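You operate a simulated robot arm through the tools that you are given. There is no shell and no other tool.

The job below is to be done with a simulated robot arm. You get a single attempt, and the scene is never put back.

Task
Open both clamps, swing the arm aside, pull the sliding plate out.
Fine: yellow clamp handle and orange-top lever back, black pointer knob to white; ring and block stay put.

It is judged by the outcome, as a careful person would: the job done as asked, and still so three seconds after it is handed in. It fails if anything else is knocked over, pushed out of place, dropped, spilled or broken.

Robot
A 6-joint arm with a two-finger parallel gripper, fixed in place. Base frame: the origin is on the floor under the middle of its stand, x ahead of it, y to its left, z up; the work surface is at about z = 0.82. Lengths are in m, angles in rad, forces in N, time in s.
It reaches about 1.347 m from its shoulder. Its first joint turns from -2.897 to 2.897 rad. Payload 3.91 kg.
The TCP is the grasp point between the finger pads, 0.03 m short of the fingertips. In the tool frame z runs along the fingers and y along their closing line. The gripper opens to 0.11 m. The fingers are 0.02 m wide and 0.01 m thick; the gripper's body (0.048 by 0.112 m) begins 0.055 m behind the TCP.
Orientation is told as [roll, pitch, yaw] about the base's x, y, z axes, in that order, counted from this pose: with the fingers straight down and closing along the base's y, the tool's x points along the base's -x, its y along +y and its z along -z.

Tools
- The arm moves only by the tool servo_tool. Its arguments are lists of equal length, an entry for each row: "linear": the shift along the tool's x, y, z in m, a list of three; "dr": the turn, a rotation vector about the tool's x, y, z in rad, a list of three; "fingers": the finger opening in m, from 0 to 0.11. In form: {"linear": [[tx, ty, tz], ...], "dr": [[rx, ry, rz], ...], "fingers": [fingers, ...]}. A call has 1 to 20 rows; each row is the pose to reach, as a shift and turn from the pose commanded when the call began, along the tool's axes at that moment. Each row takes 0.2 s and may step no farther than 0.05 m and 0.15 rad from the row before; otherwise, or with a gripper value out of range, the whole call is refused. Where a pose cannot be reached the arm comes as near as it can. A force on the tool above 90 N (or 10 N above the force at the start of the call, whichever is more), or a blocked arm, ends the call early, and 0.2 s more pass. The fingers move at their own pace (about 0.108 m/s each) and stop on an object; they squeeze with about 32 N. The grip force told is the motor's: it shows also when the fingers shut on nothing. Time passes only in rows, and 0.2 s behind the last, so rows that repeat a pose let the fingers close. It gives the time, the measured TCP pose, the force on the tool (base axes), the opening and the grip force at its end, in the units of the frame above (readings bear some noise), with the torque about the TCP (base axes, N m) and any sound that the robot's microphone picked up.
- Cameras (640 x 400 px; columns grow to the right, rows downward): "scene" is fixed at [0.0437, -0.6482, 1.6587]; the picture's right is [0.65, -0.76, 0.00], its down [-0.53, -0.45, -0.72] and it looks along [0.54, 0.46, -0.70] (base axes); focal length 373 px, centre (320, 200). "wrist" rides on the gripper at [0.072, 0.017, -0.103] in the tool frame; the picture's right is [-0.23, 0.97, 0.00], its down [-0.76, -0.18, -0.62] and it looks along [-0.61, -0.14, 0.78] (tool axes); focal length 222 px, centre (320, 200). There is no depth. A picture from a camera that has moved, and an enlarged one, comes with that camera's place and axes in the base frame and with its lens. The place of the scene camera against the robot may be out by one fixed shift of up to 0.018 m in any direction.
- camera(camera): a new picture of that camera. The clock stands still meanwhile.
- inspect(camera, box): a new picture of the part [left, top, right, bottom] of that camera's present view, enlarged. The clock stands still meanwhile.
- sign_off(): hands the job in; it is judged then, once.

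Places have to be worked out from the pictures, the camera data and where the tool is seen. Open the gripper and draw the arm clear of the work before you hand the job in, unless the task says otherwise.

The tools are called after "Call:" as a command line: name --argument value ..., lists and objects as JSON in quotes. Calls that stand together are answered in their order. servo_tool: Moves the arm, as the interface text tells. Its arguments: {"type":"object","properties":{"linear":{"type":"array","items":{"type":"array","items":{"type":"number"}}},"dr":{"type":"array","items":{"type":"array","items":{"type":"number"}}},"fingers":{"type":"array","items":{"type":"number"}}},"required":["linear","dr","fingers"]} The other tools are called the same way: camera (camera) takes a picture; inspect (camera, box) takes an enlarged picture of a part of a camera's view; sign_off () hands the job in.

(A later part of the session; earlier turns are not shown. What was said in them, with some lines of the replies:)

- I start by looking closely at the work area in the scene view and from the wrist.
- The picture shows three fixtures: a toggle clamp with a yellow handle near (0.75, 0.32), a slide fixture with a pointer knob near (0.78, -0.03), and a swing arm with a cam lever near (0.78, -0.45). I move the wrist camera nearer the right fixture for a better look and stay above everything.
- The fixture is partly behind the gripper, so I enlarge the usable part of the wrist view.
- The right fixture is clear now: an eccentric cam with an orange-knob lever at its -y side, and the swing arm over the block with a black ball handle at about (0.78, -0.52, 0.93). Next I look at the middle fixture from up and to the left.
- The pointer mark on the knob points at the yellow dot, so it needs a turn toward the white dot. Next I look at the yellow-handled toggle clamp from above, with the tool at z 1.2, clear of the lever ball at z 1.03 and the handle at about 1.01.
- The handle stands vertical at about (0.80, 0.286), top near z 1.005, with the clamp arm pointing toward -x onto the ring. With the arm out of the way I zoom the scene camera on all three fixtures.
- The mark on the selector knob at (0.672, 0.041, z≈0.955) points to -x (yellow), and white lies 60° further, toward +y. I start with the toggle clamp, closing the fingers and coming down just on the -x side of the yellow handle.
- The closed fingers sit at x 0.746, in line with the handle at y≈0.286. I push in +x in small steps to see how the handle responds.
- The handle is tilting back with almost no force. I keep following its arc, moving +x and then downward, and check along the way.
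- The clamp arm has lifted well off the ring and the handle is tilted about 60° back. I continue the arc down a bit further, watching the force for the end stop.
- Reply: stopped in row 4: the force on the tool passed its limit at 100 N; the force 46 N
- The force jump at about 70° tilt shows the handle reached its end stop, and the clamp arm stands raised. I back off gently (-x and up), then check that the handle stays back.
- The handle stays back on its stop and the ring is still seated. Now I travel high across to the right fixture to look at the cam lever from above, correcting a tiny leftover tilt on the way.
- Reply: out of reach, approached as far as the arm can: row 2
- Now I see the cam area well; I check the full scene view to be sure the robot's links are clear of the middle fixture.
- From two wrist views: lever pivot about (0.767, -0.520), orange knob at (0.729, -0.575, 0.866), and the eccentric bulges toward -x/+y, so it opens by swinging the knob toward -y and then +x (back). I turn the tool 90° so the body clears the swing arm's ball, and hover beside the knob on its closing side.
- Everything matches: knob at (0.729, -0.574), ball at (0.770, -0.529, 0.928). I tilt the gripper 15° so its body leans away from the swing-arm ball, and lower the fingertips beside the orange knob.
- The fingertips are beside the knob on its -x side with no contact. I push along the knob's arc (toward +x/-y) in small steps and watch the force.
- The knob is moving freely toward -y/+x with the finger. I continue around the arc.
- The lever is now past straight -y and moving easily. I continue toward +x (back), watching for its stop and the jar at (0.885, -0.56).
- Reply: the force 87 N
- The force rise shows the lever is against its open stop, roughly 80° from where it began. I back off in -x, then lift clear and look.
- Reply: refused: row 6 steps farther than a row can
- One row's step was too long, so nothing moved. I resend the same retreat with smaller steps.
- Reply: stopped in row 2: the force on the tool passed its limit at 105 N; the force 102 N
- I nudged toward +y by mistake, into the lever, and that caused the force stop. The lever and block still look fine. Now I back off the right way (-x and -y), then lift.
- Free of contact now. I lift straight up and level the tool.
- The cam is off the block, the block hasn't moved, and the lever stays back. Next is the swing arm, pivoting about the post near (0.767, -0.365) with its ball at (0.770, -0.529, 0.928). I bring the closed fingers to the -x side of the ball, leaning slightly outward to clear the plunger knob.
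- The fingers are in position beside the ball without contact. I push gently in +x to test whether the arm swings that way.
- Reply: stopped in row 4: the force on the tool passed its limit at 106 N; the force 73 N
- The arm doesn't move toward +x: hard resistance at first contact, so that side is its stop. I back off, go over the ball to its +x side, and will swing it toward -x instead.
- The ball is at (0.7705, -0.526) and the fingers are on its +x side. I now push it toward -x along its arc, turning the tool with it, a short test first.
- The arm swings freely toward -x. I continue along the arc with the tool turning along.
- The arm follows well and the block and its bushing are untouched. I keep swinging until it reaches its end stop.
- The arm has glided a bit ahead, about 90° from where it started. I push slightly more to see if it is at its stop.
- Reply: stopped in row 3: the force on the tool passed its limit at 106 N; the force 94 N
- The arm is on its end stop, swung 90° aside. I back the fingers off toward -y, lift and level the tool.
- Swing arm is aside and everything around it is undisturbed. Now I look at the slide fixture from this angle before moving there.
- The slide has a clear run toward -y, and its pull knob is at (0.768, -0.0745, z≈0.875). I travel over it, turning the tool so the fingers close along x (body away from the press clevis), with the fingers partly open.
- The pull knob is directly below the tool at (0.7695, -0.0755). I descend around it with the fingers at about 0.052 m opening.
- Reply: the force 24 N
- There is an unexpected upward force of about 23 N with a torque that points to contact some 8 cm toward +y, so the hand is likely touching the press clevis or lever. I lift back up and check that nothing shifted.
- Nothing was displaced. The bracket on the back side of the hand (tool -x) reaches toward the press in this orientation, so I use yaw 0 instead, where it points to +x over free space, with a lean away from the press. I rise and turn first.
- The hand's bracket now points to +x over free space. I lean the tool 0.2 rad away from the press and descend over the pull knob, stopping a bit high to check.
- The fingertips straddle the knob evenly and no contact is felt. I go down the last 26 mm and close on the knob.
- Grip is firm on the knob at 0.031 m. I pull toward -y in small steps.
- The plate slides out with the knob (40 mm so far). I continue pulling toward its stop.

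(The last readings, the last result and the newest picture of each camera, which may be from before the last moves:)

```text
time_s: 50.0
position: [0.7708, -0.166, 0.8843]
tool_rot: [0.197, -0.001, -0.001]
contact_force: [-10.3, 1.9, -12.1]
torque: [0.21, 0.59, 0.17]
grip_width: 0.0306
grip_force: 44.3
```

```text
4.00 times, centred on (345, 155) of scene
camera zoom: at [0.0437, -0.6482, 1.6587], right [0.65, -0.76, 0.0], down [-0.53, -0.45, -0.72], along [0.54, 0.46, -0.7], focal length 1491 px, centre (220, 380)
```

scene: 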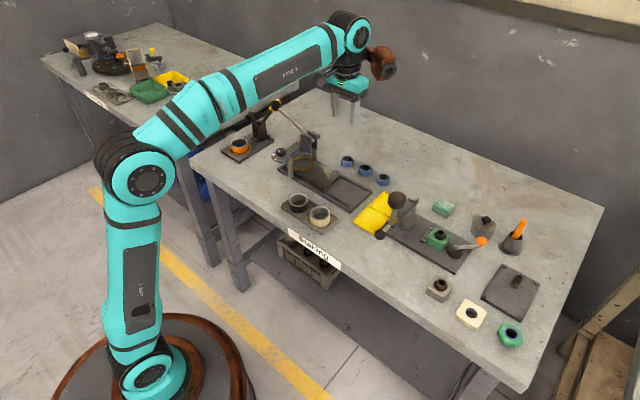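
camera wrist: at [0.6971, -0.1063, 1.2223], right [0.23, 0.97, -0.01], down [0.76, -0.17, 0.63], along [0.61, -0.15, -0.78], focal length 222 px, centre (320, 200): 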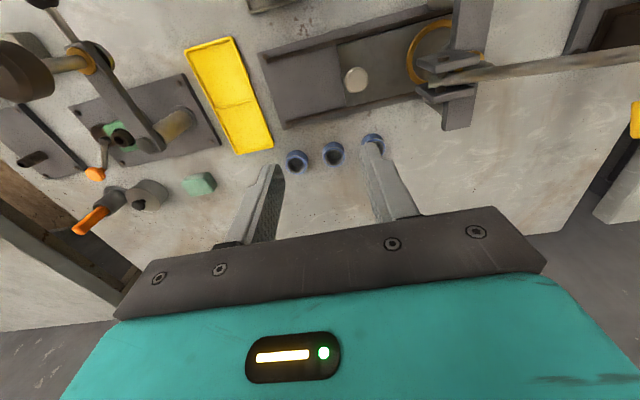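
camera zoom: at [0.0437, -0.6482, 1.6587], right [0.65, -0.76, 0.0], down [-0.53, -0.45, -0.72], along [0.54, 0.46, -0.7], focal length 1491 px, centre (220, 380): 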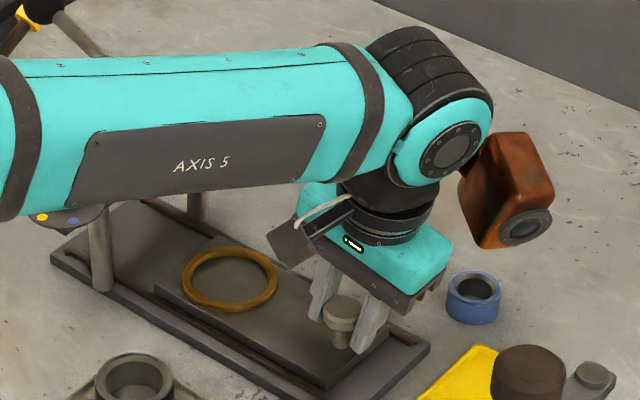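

About 87 mm out and still sliding freely, with no resistance in y. I keep pulling a little at a time to find the end stop before the base's end at y≈-0.21.

Call:
servo_tool --linear '[[0, -0.0049, -0.0005], [0, -0.0098, -0.0012], [0, -0.0147, -0.002], [0, -0.0196, -0.003]]' --dr '[[0, 0, 0], [0, 0, 0], [0, 0, 0], [0, 0, 0]]' --fingers '[0.02, 0.02, 0.02, 0.02]'

Call:
inspect --camera "wrist" --box '[220, 60, 440, 210]'

```text
time_s: 51.0
position: [0.7714, -0.1854, 0.883]
tool_rot: [0.196, -0.001, -0.001]
contact_force: [-11.4, -1.6, -0.5]
torque: [0.16, 0.62, 0.27]
grip_width: 0.0308
grip_force: 44.7
```

```text
2.67 times, centred on (330, 135) of wrist
camera zoom: at [0.6989, -0.1876, 0.9886], right [0.23, 0.95, 0.19], down [0.76, -0.3, 0.58], along [0.61, 0.01, -0.79], focal length 592 px, centre (293, 373)
```

zoom: 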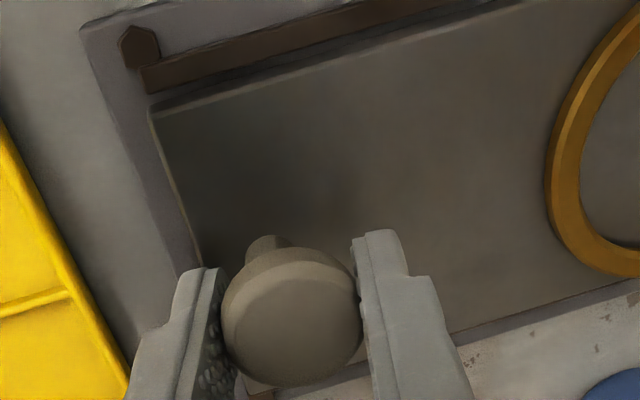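

The plate edge is level with the rail ends after about 106 mm. I try another 10 mm slowly, watching for the stop.

Call:
servo_tool --linear '[[0, -0.0035, -0.0007], [0, -0.007, -0.0014], [0, -0.0098, -0.002]]' --dr '[[0, 0, 0], [0, 0, 0], [0, 0, 0]]' --fingers '[0.02, 0.02, 0.02]'

Call:
inspect --camera "wrist" --box '[220, 60, 440, 210]'

```text
time_s: 51.8
position: [0.7712, -0.1878, 0.8837]
tool_rot: [0.198, 0.0, 0.004]
contact_force: [-21.9, 81.7, -4.9]
torque: [0.49, 0.22, 0.2]
grip_width: 0.031
grip_force: 45.3
```

```text
2.67 times, centred on (330, 135) of wrist
camera zoom: at [0.6995, -0.1907, 0.9888], right [0.22, 0.96, 0.19], down [0.76, -0.29, 0.58], along [0.61, 0.02, -0.79], focal length 592 px, centre (293, 373)
```

zoom: 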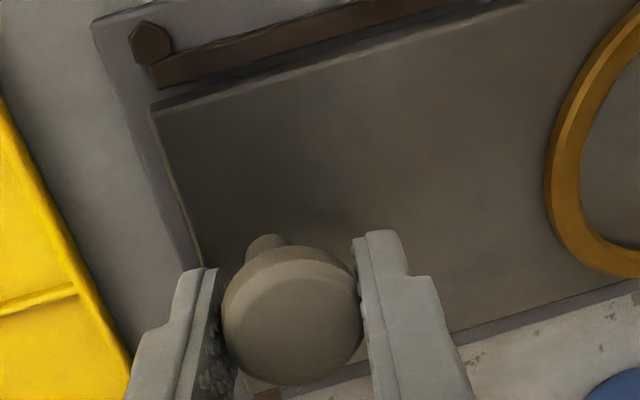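

The slide hit its stop (82 N in y) after about 110 mm of travel. I relax the pull, open the fingers, and lift off the knob.

Call:
servo_tool --linear '[[0, 0.0065, 0.0013], [0, 0.0065, 0.0013], [0, 0.0065, 0.0013], [0, 0.0065, 0.0013]]' --dr '[[0, 0, 0], [0, 0, 0], [0, 0, 0], [0, 0, 0]]' --fingers '[0.02, 0.048, 0.05, 0.05]'

Call:
inspect --camera "wrist" --box '[220, 60, 440, 210]'

```text
time_s: 52.8
position: [0.7725, -0.1878, 0.8833]
tool_rot: [0.197, -0.001, 0.0]
contact_force: [-0.6, -0.3, 0.4]
torque: [0.02, -0.01, 0.03]
grip_width: 0.0498
grip_force: 0.1
```

```text
2.67 times, centred on (330, 135) of wrist
camera zoom: at [0.6994, -0.1895, 0.9882], right [0.23, 0.96, 0.19], down [0.76, -0.3, 0.58], along [0.61, 0.01, -0.79], focal length 592 px, centre (293, 373)
```

zoom: 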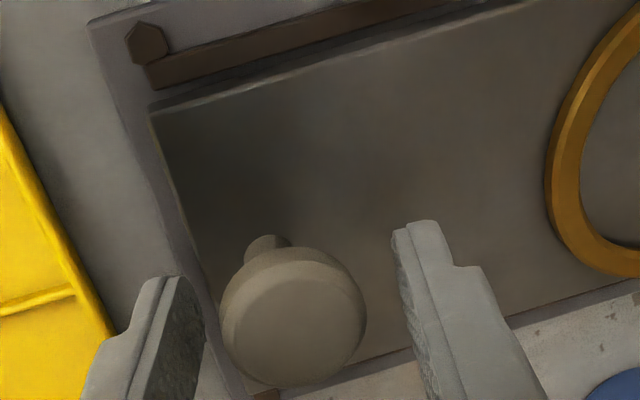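

Released cleanly. I lift off vertically and level the tool, then check the slide.

Call:
servo_tool --linear '[[0, 0.0088, -0.0441], [0, 0.0176, -0.0882], [0, 0.0265, -0.1323], [0, 0.0353, -0.1764], [0, 0.0431, -0.2156], [0, 0.0431, -0.2156]]' --dr '[[0, 0, 0], [0, 0, 0], [0.1, 0, 0], [0.197, 0, 0], [0.197, 0, 0], [0.197, 0, 0]]' --fingers '[0.05, 0.05, 0.05, 0.055, 0.055, 0.055]'

Call:
camera --camera "wrist"

Call:
camera --camera "scene"

```text
time_s: 54.2
position: [0.7717, -0.1876, 1.1034]
tool_rot: [-0.001, -0.001, 0.003]
contact_force: [-0.5, 0.9, -0.1]
torque: [0.02, 0.02, 0.03]
grip_width: 0.0548
grip_force: 0.0
```

```text
taken
camera wrist: at [0.6989, -0.1693, 1.2066], right [0.23, 0.97, 0.0], down [0.76, -0.18, 0.62], along [0.61, -0.14, -0.78], focal length 222 px, centre (320, 200)
```

wrist: 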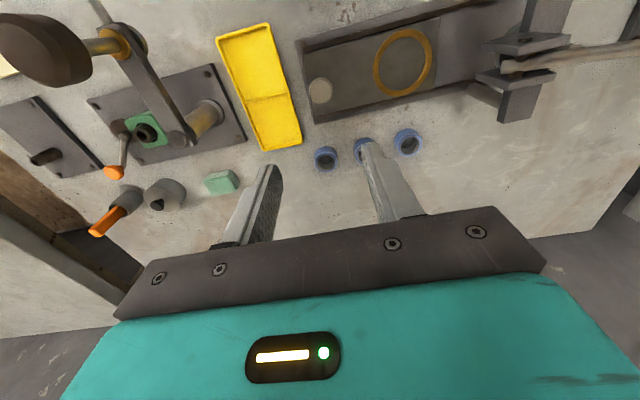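

```text
taken
```

scene: 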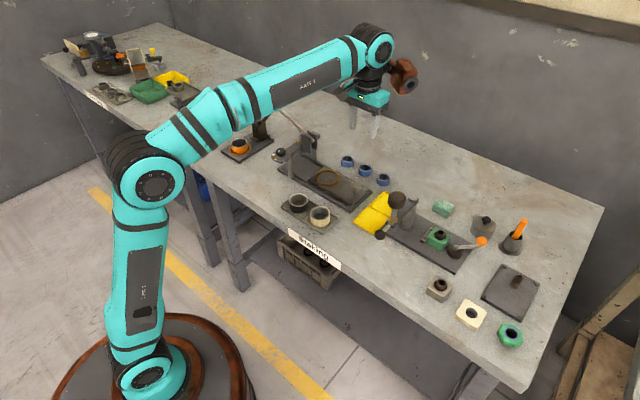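

The slide is fully out and the other pieces are unmoved. Last is the selector knob at (0.672, 0.041): I move above it and turn the tool to yaw -0.8, so the later 60° turn keeps the hand's bracket away from the press lever.

Call:
servo_tool --linear '[[0.01424, 0.01, -0.0366], [0.02849, 0.048, -0.0366], [0.04273, 0.085, -0.0366], [0.05697, 0.122, -0.0366], [0.07121, 0.158, -0.0366], [0.08546, 0.194, -0.0366], [0.0997, 0.2286, -0.0366], [0.0997, 0.2286, -0.0366]]' --dr '[[0, 0, 0.1143], [0, 0, 0.2286], [0, 0, 0.3429], [0, 0, 0.4571], [0, 0, 0.5714], [0, 0, 0.6857], [0, 0, 0.8], [0, 0, 0.8]]' --fingers '[0.055, 0.055, 0.055, 0.055, 0.055, 0.055, 0.055, 0.055]'

Call:
camera --camera "wrist"

Call:
inspect --camera "wrist" --box '[220, 60, 440, 210]'

Call:
camera --camera "scene"

```text
time_s: 56.0
position: [0.6709, 0.0411, 1.1402]
tool_rot: [0.003, -0.001, -0.8]
contact_force: [0.2, -0.1, 0.2]
torque: [0.02, -0.02, -0.03]
grip_width: 0.0552
grip_force: 0.1
```

```text
taken
camera wrist: at [0.6332, 0.1061, 1.2435], right [0.86, 0.51, 0.0], down [0.4, -0.67, 0.62], along [0.32, -0.53, -0.78], focal length 222 px, centre (320, 200)
```

wrist: 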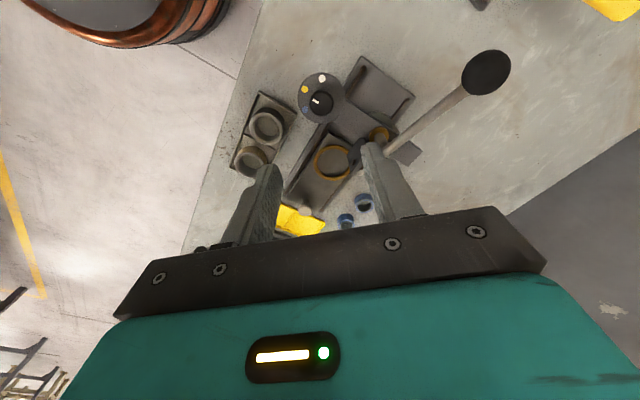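

```text
2.67 times, centred on (330, 135) of wrist
camera zoom: at [0.6332, 0.1061, 1.2435], right [0.86, 0.51, 0.0], down [0.4, -0.67, 0.62], along [0.32, -0.53, -0.78], focal length 592 px, centre (293, 373)
```

zoom: 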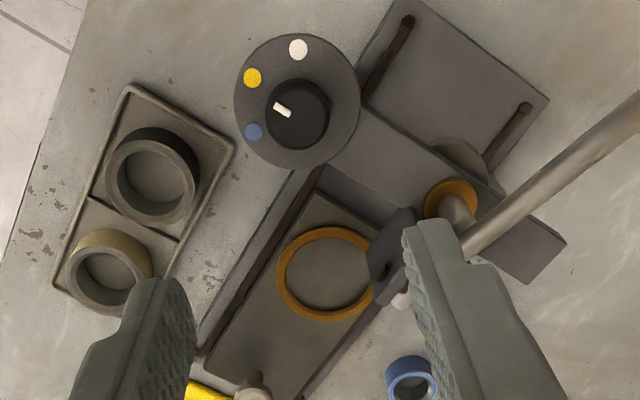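

```text
taken
```

scene: 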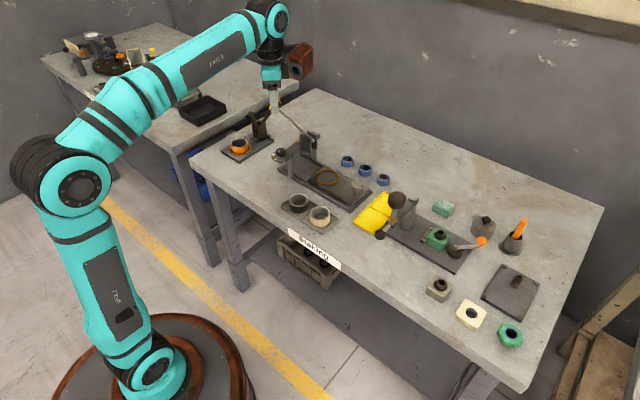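

From this view the dial centre is (0.6726, 0.042), knob top z≈0.965, the mark points at yellow (180°), and white sits at about 119°. I descend over the knob with the fingertips stopping about 7 mm above the dial disc.

Call:
servo_tool --linear '[[-0.0004, 0.0018, 0.045], [-0.0004, 0.0018, 0.09], [-0.0004, 0.0018, 0.13], [-0.0004, 0.0018, 0.15], [-0.0004, 0.0018, 0.162], [-0.0004, 0.0018, 0.162]]' --dr '[[0, 0, 0], [0, 0, 0], [0, 0, 0], [0, 0, 0], [0, 0, 0], [0, 0, 0]]' --fingers '[0.055, 0.055, 0.055, 0.055, 0.055, 0.055]'

Call:
inspect --camera "wrist" --box '[220, 60, 440, 210]'

Call:
inspect --camera "scene" --box '[225, 85, 385, 185]'

```text
time_s: 57.4
position: [0.6731, 0.0414, 0.9778]
tool_rot: [0.0, 0.0, -0.801]
contact_force: [0.3, 0.2, 0.0]
torque: [-0.02, 0.01, -0.01]
grip_width: 0.0548
grip_force: 0.1
```

```text
2.67 times, centred on (330, 135) of wrist
camera zoom: at [0.6353, 0.1068, 1.0817], right [0.86, 0.52, 0.0], down [0.4, -0.67, 0.62], along [0.32, -0.53, -0.78], focal length 592 px, centre (293, 373)
```

zoom: 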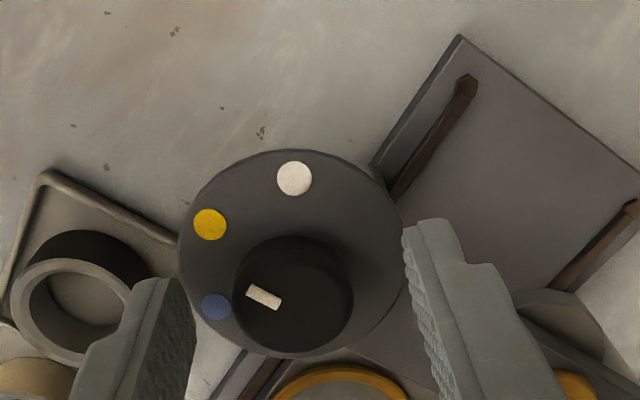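

```text
4.00 times, centred on (305, 135) of scene
camera zoom: at [0.0437, -0.6482, 1.6587], right [0.65, -0.76, 0.0], down [-0.53, -0.45, -0.72], along [0.54, 0.46, -0.7], focal length 1491 px, centre (380, 460)
```

zoom: 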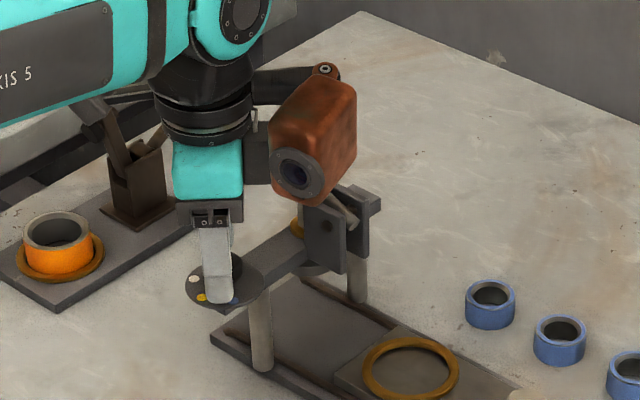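

No contact and the knob is centred between the fingers. I close on it.

Call:
servo_tool --linear '[[0, 0.0005, 0], [0, 0.0005, 0], [0, 0.0005, 0]]' --dr '[[0, 0, 0], [0, 0, 0], [0, 0, 0]]' --fingers '[0.025, 0.02, 0.02]'

Call:
inspect --camera "wrist" --box '[220, 60, 440, 210]'

```text
time_s: 58.2
position: [0.6745, 0.0414, 0.9773]
tool_rot: [0.002, -0.001, -0.801]
contact_force: [-15.9, -12.5, -6.8]
torque: [-0.38, 0.46, -0.09]
grip_width: 0.0293
grip_force: 44.8
```

```text
2.67 times, centred on (330, 135) of wrist
camera zoom: at [0.6351, 0.1062, 1.0818], right [0.86, 0.51, 0.0], down [0.4, -0.67, 0.62], along [0.32, -0.53, -0.78], focal length 592 px, centre (293, 373)
```

zoom: 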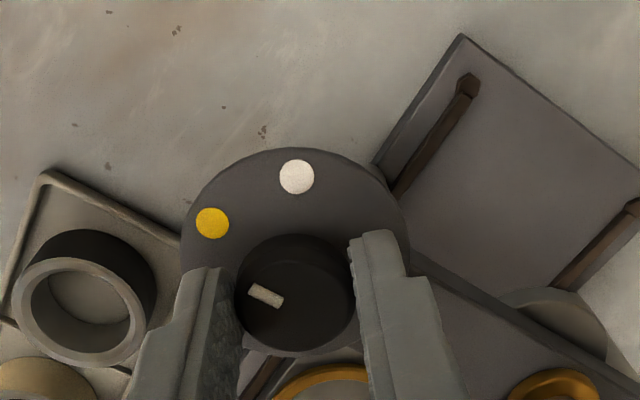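

The grip is on the knob (0.029 m) with a slight sideways preload, so I shift back 1.5 mm and then turn 60° clockwise as seen from above.

Call:
servo_tool --linear '[[0, -0.0015, 0], [0, -0.0015, 0], [0, -0.0015, 0], [0, -0.0015, 0], [0, -0.0015, 0], [0, -0.0015, 0], [0, -0.0015, 0], [0, -0.0015, 0], [0, -0.0015, 0], [0, -0.0015, 0]]' --dr '[[0, 0, 0], [0, 0, 0.12], [0, 0, 0.24], [0, 0, 0.36], [0, 0, 0.48], [0, 0, 0.6], [0, 0, 0.72], [0, 0, 0.84], [0, 0, 0.95], [0, 0, 1.047]]' --fingers '[0.02, 0.02, 0.02, 0.02, 0.02, 0.02, 0.02, 0.02, 0.02, 0.02]'

Call:
inspect --camera "wrist" --box '[220, 60, 440, 210]'

Call:
inspect --camera "scene" --box '[225, 85, 385, 185]'

```text
time_s: 60.4
position: [0.6744, 0.0417, 0.9781]
tool_rot: [0.005, 0.002, -1.848]
contact_force: [65.3, 5.4, 30.1]
torque: [-0.05, -2.13, 0.79]
grip_width: 0.0296
grip_force: 44.9
```

```text
2.67 times, centred on (330, 135) of wrist
camera zoom: at [0.711, 0.1075, 1.0818], right [0.87, -0.49, 0.0], down [-0.38, -0.68, 0.62], along [-0.3, -0.54, -0.78], focal length 592 px, centre (293, 373)
```

zoom: 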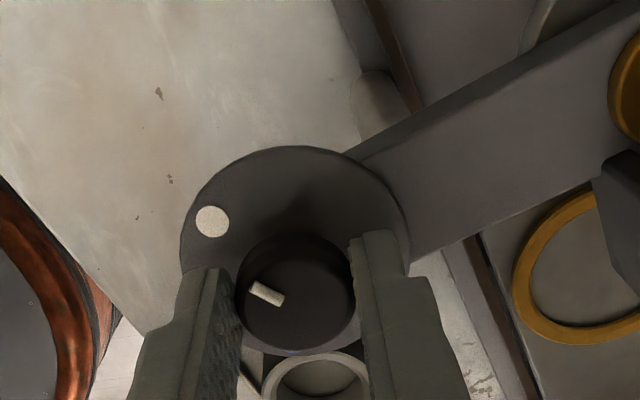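

```text
4.00 times, centred on (305, 135) of scene
camera zoom: at [0.0437, -0.6482, 1.6587], right [0.65, -0.76, 0.0], down [-0.53, -0.45, -0.72], along [0.54, 0.46, -0.7], focal length 1491 px, centre (380, 460)
```

zoom: 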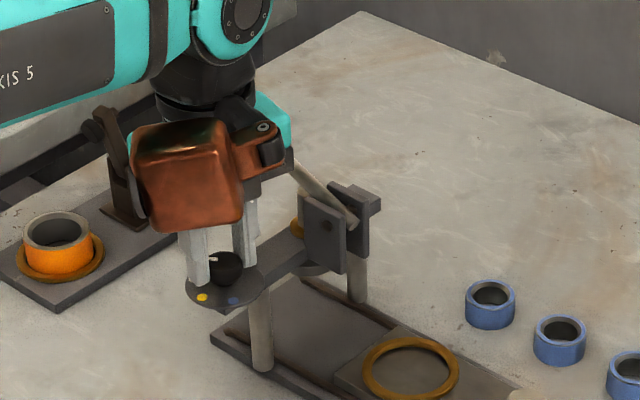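

The mark now stands to the white dot exactly as it stood to yellow before. There's some side preload of about 65 N in x, so I relax it with a small shift before releasing.

Call:
servo_tool --linear '[[0, 0.001, 0], [0, 0.002, 0], [0, 0.002, -0.001]]' --dr '[[0, 0, 0], [0, 0, 0], [0, 0, 0]]' --fingers '[0.02, 0.02, 0.02]'

Call:
inspect --camera "wrist" --box '[220, 60, 440, 210]'

```text
time_s: 61.2
position: [0.6763, 0.0407, 0.9769]
tool_rot: [0.0, 0.001, -1.846]
contact_force: [42.9, 9.1, 22.5]
torque: [0.48, -1.28, 0.5]
grip_width: 0.0294
grip_force: 45.1
```

```text
2.67 times, centred on (330, 135) of wrist
camera zoom: at [0.7114, 0.1076, 1.0817], right [0.87, -0.48, 0.0], down [-0.38, -0.68, 0.62], along [-0.3, -0.54, -0.78], focal length 592 px, centre (293, 373)
```

zoom: 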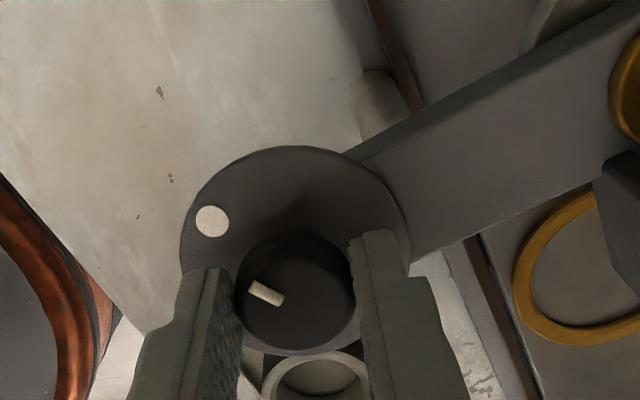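

The side load is falling. I shift a bit more the same way.

Call:
servo_tool --linear '[[0, 0.0015, 0], [0, 0.003, 0], [0, 0.003, 0]]' --dr '[[0, 0, 0], [0, 0, 0], [0, 0, 0]]' --fingers '[0.02, 0.02, 0.02]'

```text
time_s: 62.0
position: [0.6753, 0.0417, 0.9778]
tool_rot: [-0.006, -0.002, -1.847]
contact_force: [-30.2, 20.6, -7.2]
torque: [0.63, 0.88, 0.22]
grip_width: 0.0295
grip_force: 45.0
```

It has gone slightly past neutral, so I settle at the middle and then open the fingers.

Call:
servo_tool --linear '[[0.0006, -0.0012, 0], [0.0008, -0.0012, 0], [0.0008, -0.0012, 0]]' --dr '[[0, 0, 0], [0, 0, 0], [0, 0, 0]]' --fingers '[0.02, 0.02, 0.02]'

Call:
inspect --camera "wrist" --box '[220, 60, 440, 210]'

```text
time_s: 62.8
position: [0.6743, 0.0401, 0.9773]
tool_rot: [-0.001, -0.001, -1.847]
contact_force: [-44.1, 12.3, -33.6]
torque: [0.2, 1.09, 0.1]
grip_width: 0.0296
grip_force: 45.2
```

```text
2.67 times, centred on (330, 135) of wrist
camera zoom: at [0.7118, 0.1075, 1.0816], right [0.87, -0.48, 0.0], down [-0.38, -0.68, 0.62], along [-0.3, -0.55, -0.78], focal length 592 px, centre (293, 373)
```

zoom: 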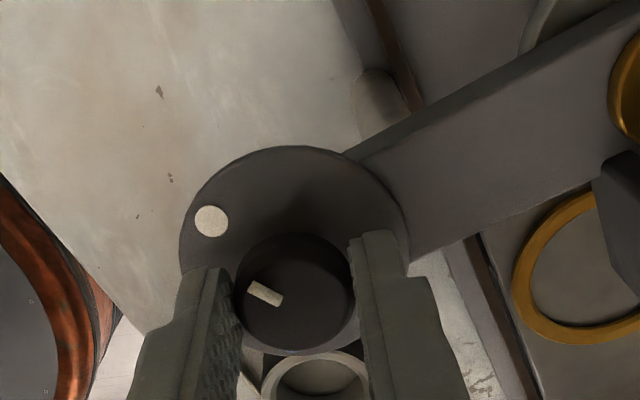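

The readings are just grip preload now and the pointer still aligns with white. I open the fingers.

Call:
servo_tool --linear '[[0, 0, 0], [0, 0, 0], [0, 0, 0]]' --dr '[[0, 0, 0], [0, 0, 0], [0, 0, 0]]' --fingers '[0.04, 0.055, 0.055]'

Call:
inspect --camera "wrist" --box '[220, 60, 440, 210]'

```text
time_s: 63.6
position: [0.6783, 0.0402, 0.9798]
tool_rot: [0.0, 0.0, -1.847]
contact_force: [0.0, -0.3, 0.0]
torque: [0.02, 0.03, 0.0]
grip_width: 0.0548
grip_force: 0.1
```

```text
2.67 times, centred on (330, 135) of wrist
camera zoom: at [0.713, 0.1068, 1.0828], right [0.87, -0.48, 0.0], down [-0.38, -0.68, 0.62], along [-0.3, -0.54, -0.78], focal length 592 px, centre (293, 373)
```

zoom: 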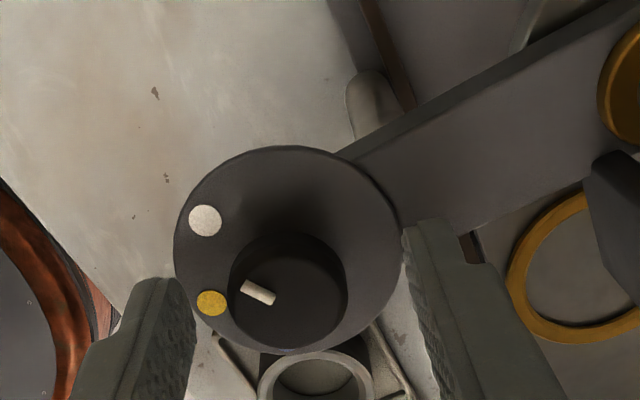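

Released with no residual force. I lift straight up and check the pointer from above.

Call:
servo_tool --linear '[[0, 0, -0.04], [0, 0, -0.085], [0, 0, -0.13], [0, 0, -0.16], [0, 0, -0.16]]' --dr '[[0, 0, 0], [0, 0, 0], [0, 0, 0], [0, 0, 0], [0, 0, 0]]' --fingers '[0.055, 0.055, 0.055, 0.055, 0.055]'

Call:
camera --camera "wrist"

Call:
inspect --camera "wrist" --box '[260, 50, 380, 140]'

Call:
inspect --camera "scene" --box '[255, 125, 335, 195]'

Call:
camera --camera "scene"

```text
time_s: 64.8
position: [0.6761, 0.0419, 1.138]
tool_rot: [-0.001, 0.0, -1.847]
contact_force: [-0.2, 0.5, 0.4]
torque: [-0.03, -0.01, 0.0]
grip_width: 0.055
grip_force: 0.2
```

```text
taken
camera wrist: at [0.7125, 0.1078, 1.2416], right [0.87, -0.48, 0.0], down [-0.38, -0.68, 0.62], along [-0.3, -0.54, -0.78], focal length 222 px, centre (320, 200)
```

wrist: 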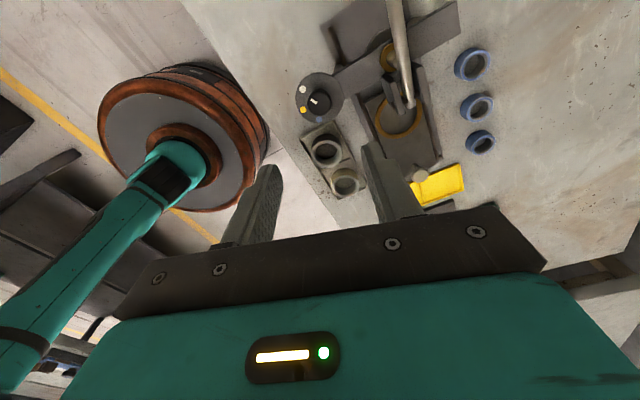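

```text
4.44 times, centred on (320, 95) of wrist
camera zoom: at [0.7125, 0.1078, 1.2416], right [0.87, -0.48, 0.0], down [-0.38, -0.68, 0.62], along [-0.3, -0.54, -0.78], focal length 987 px, centre (320, 667)
```

zoom: 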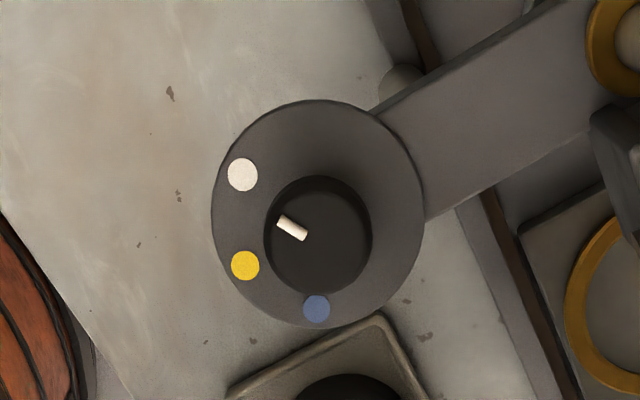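

```text
5.71 times, centred on (295, 160) of scene
camera zoom: at [0.0437, -0.6482, 1.6587], right [0.65, -0.76, 0.0], down [-0.53, -0.45, -0.72], along [0.54, 0.46, -0.7], focal length 2130 px, centre (463, 429)
```

zoom: 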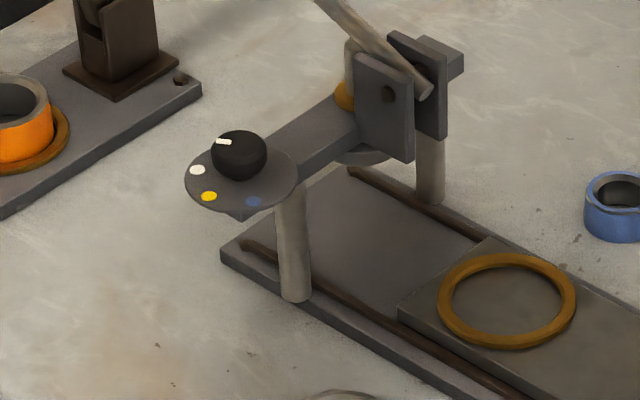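

```text
taken
```

scene: 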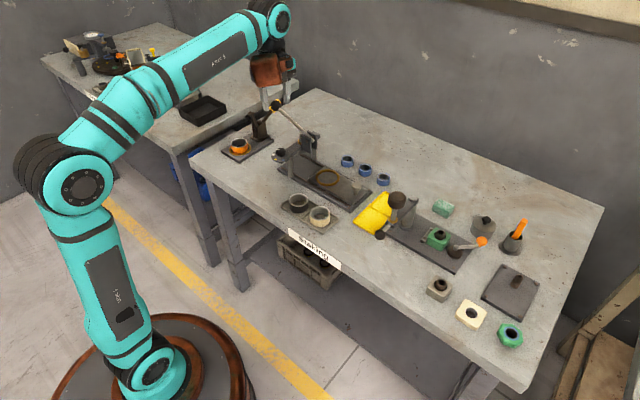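

The pointer mark now measures about 120°, right at the white dot. I draw the arm up and away toward its starting area with the gripper opening, then verify all the pieces.

Call:
servo_tool --linear '[[-0.005, -0.001, -0.04], [-0.01, -0.002, -0.08], [-0.03, -0.006, -0.11], [-0.06, -0.012, -0.13], [-0.09, -0.018, -0.13], [-0.12, -0.025, -0.13], [-0.15, -0.032, -0.13], [-0.18, -0.039, -0.13], [-0.21, -0.046, -0.13], [-0.24, -0.052, -0.13], [-0.27, -0.058, -0.13], [-0.295, -0.064, -0.13], [-0.315, -0.068, -0.13], [-0.332, -0.072, -0.13], [-0.332, -0.072, -0.13]]' --dr '[[0, 0, 0], [0, 0, -0.13], [0, 0, -0.27], [0, 0, -0.41], [0, 0, -0.55], [0, 0, -0.69], [0, 0, -0.83], [0, 0, -0.97], [0, 0, -1.11], [0, 0, -1.25], [0, 0, -1.39], [0, 0, -1.53], [0, 0, -1.67], [0, 0, -1.8], [0, 0, -1.847]]' --fingers '[0.055, 0.055, 0.07, 0.09, 0.11, 0.11, 0.11, 0.11, 0.11, 0.11, 0.11, 0.11, 0.11, 0.11, 0.11]'

Call:
camera --camera "scene"

Call:
camera --camera "wrist"

Call:
inspect --camera "scene" --box '[205, 85, 405, 210]'

Call:
inspect --camera "scene" --box '[350, 170, 550, 295]'

```text
time_s: 68.0
position: [0.5167, -0.2585, 1.2673]
tool_rot: [0.002, -0.001, 0.001]
contact_force: [0.3, 0.0, -0.6]
torque: [0.05, -0.04, -0.03]
grip_width: 0.1101
grip_force: 0.1
```

```text
taken
```

scene: 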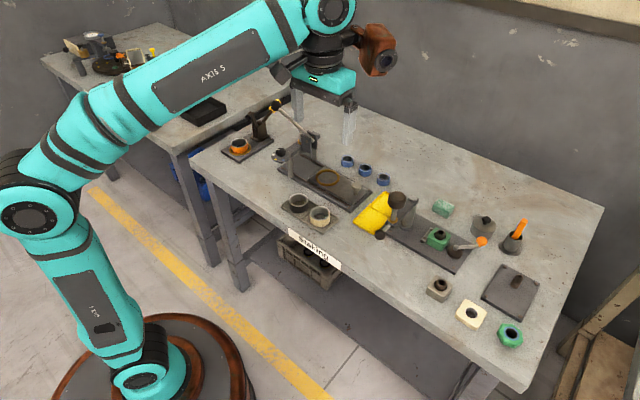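

```text
taken
camera wrist: at [0.4439, -0.2409, 1.3719], right [0.23, 0.97, 0.0], down [0.76, -0.18, 0.62], along [0.61, -0.14, -0.78], focal length 222 px, centre (320, 200)
```

wrist: 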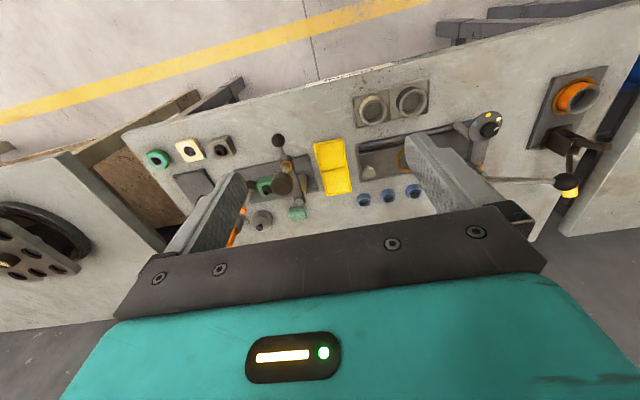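

```text
3.20 times, centred on (305, 148) of scene
camera zoom: at [0.0437, -0.6482, 1.6587], right [0.65, -0.76, 0.0], down [-0.53, -0.45, -0.72], along [0.54, 0.46, -0.7], focal length 1193 px, centre (368, 368)
```

zoom: 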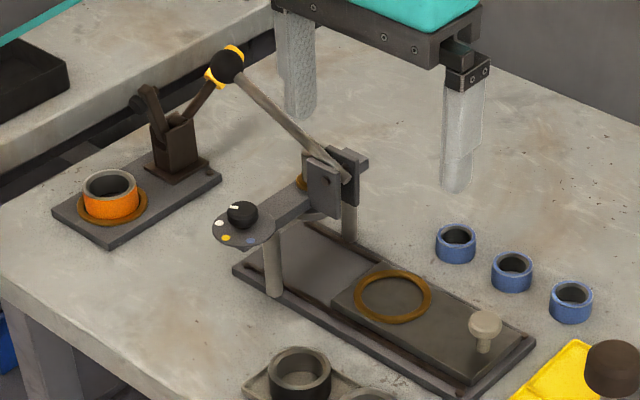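

```text
3.20 times, centred on (450, 232) of scene
camera zoom: at [0.0437, -0.6482, 1.6587], right [0.65, -0.76, 0.0], down [-0.53, -0.45, -0.72], along [0.54, 0.46, -0.7], focal length 1193 px, centre (-96, 96)
```

zoom: 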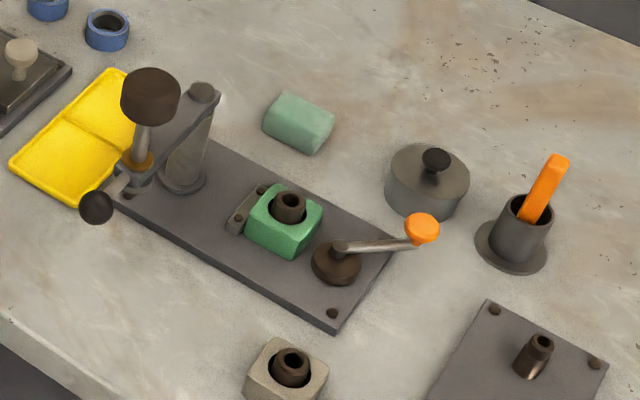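

Everything checks out in the final views: the yellow handle and the orange-top lever are back, the swing arm is aside and the slide is fully out. The pointer is on white, the ring and block are where they began, and the gripper is open and clear. I hand the job in.

Call:
sign_off

```text
The job is handed in.
```

The job is done and handed in. Both clamps are open, the arm is swung aside, the sliding plate is out, and the black pointer knob is on white.

- **Yellow clamp handle:** it is pushed back to its stop and stayed there when I let go. The clamp arm stands clear of the ring.
- **Orange-top lever:** it is swung back to its stop, about 85° from where it was, and the cam is off the block.
- **Swing arm:** it would not move toward +x, so I swung it the other way, 90° to its stop.
- **Sliding plate:** it is pulled out about 110 mm, to its stop.
- **Pointer knob:** it is turned 60° from yellow, and the mark lines up with the white dot.

I compared the final pictures with the first ones. The ring and the block are where they started, and nothing else looks moved.

The hand bumped something, probably the press bracket or lever, at about 23 N while I was first reaching for the plate's knob. I also pushed the orange-top lever the wrong way for a moment after it reached its stop, which halted the arm at its force limit. Neither left any visible change.

The gripper is open and the arm is clear of the work.
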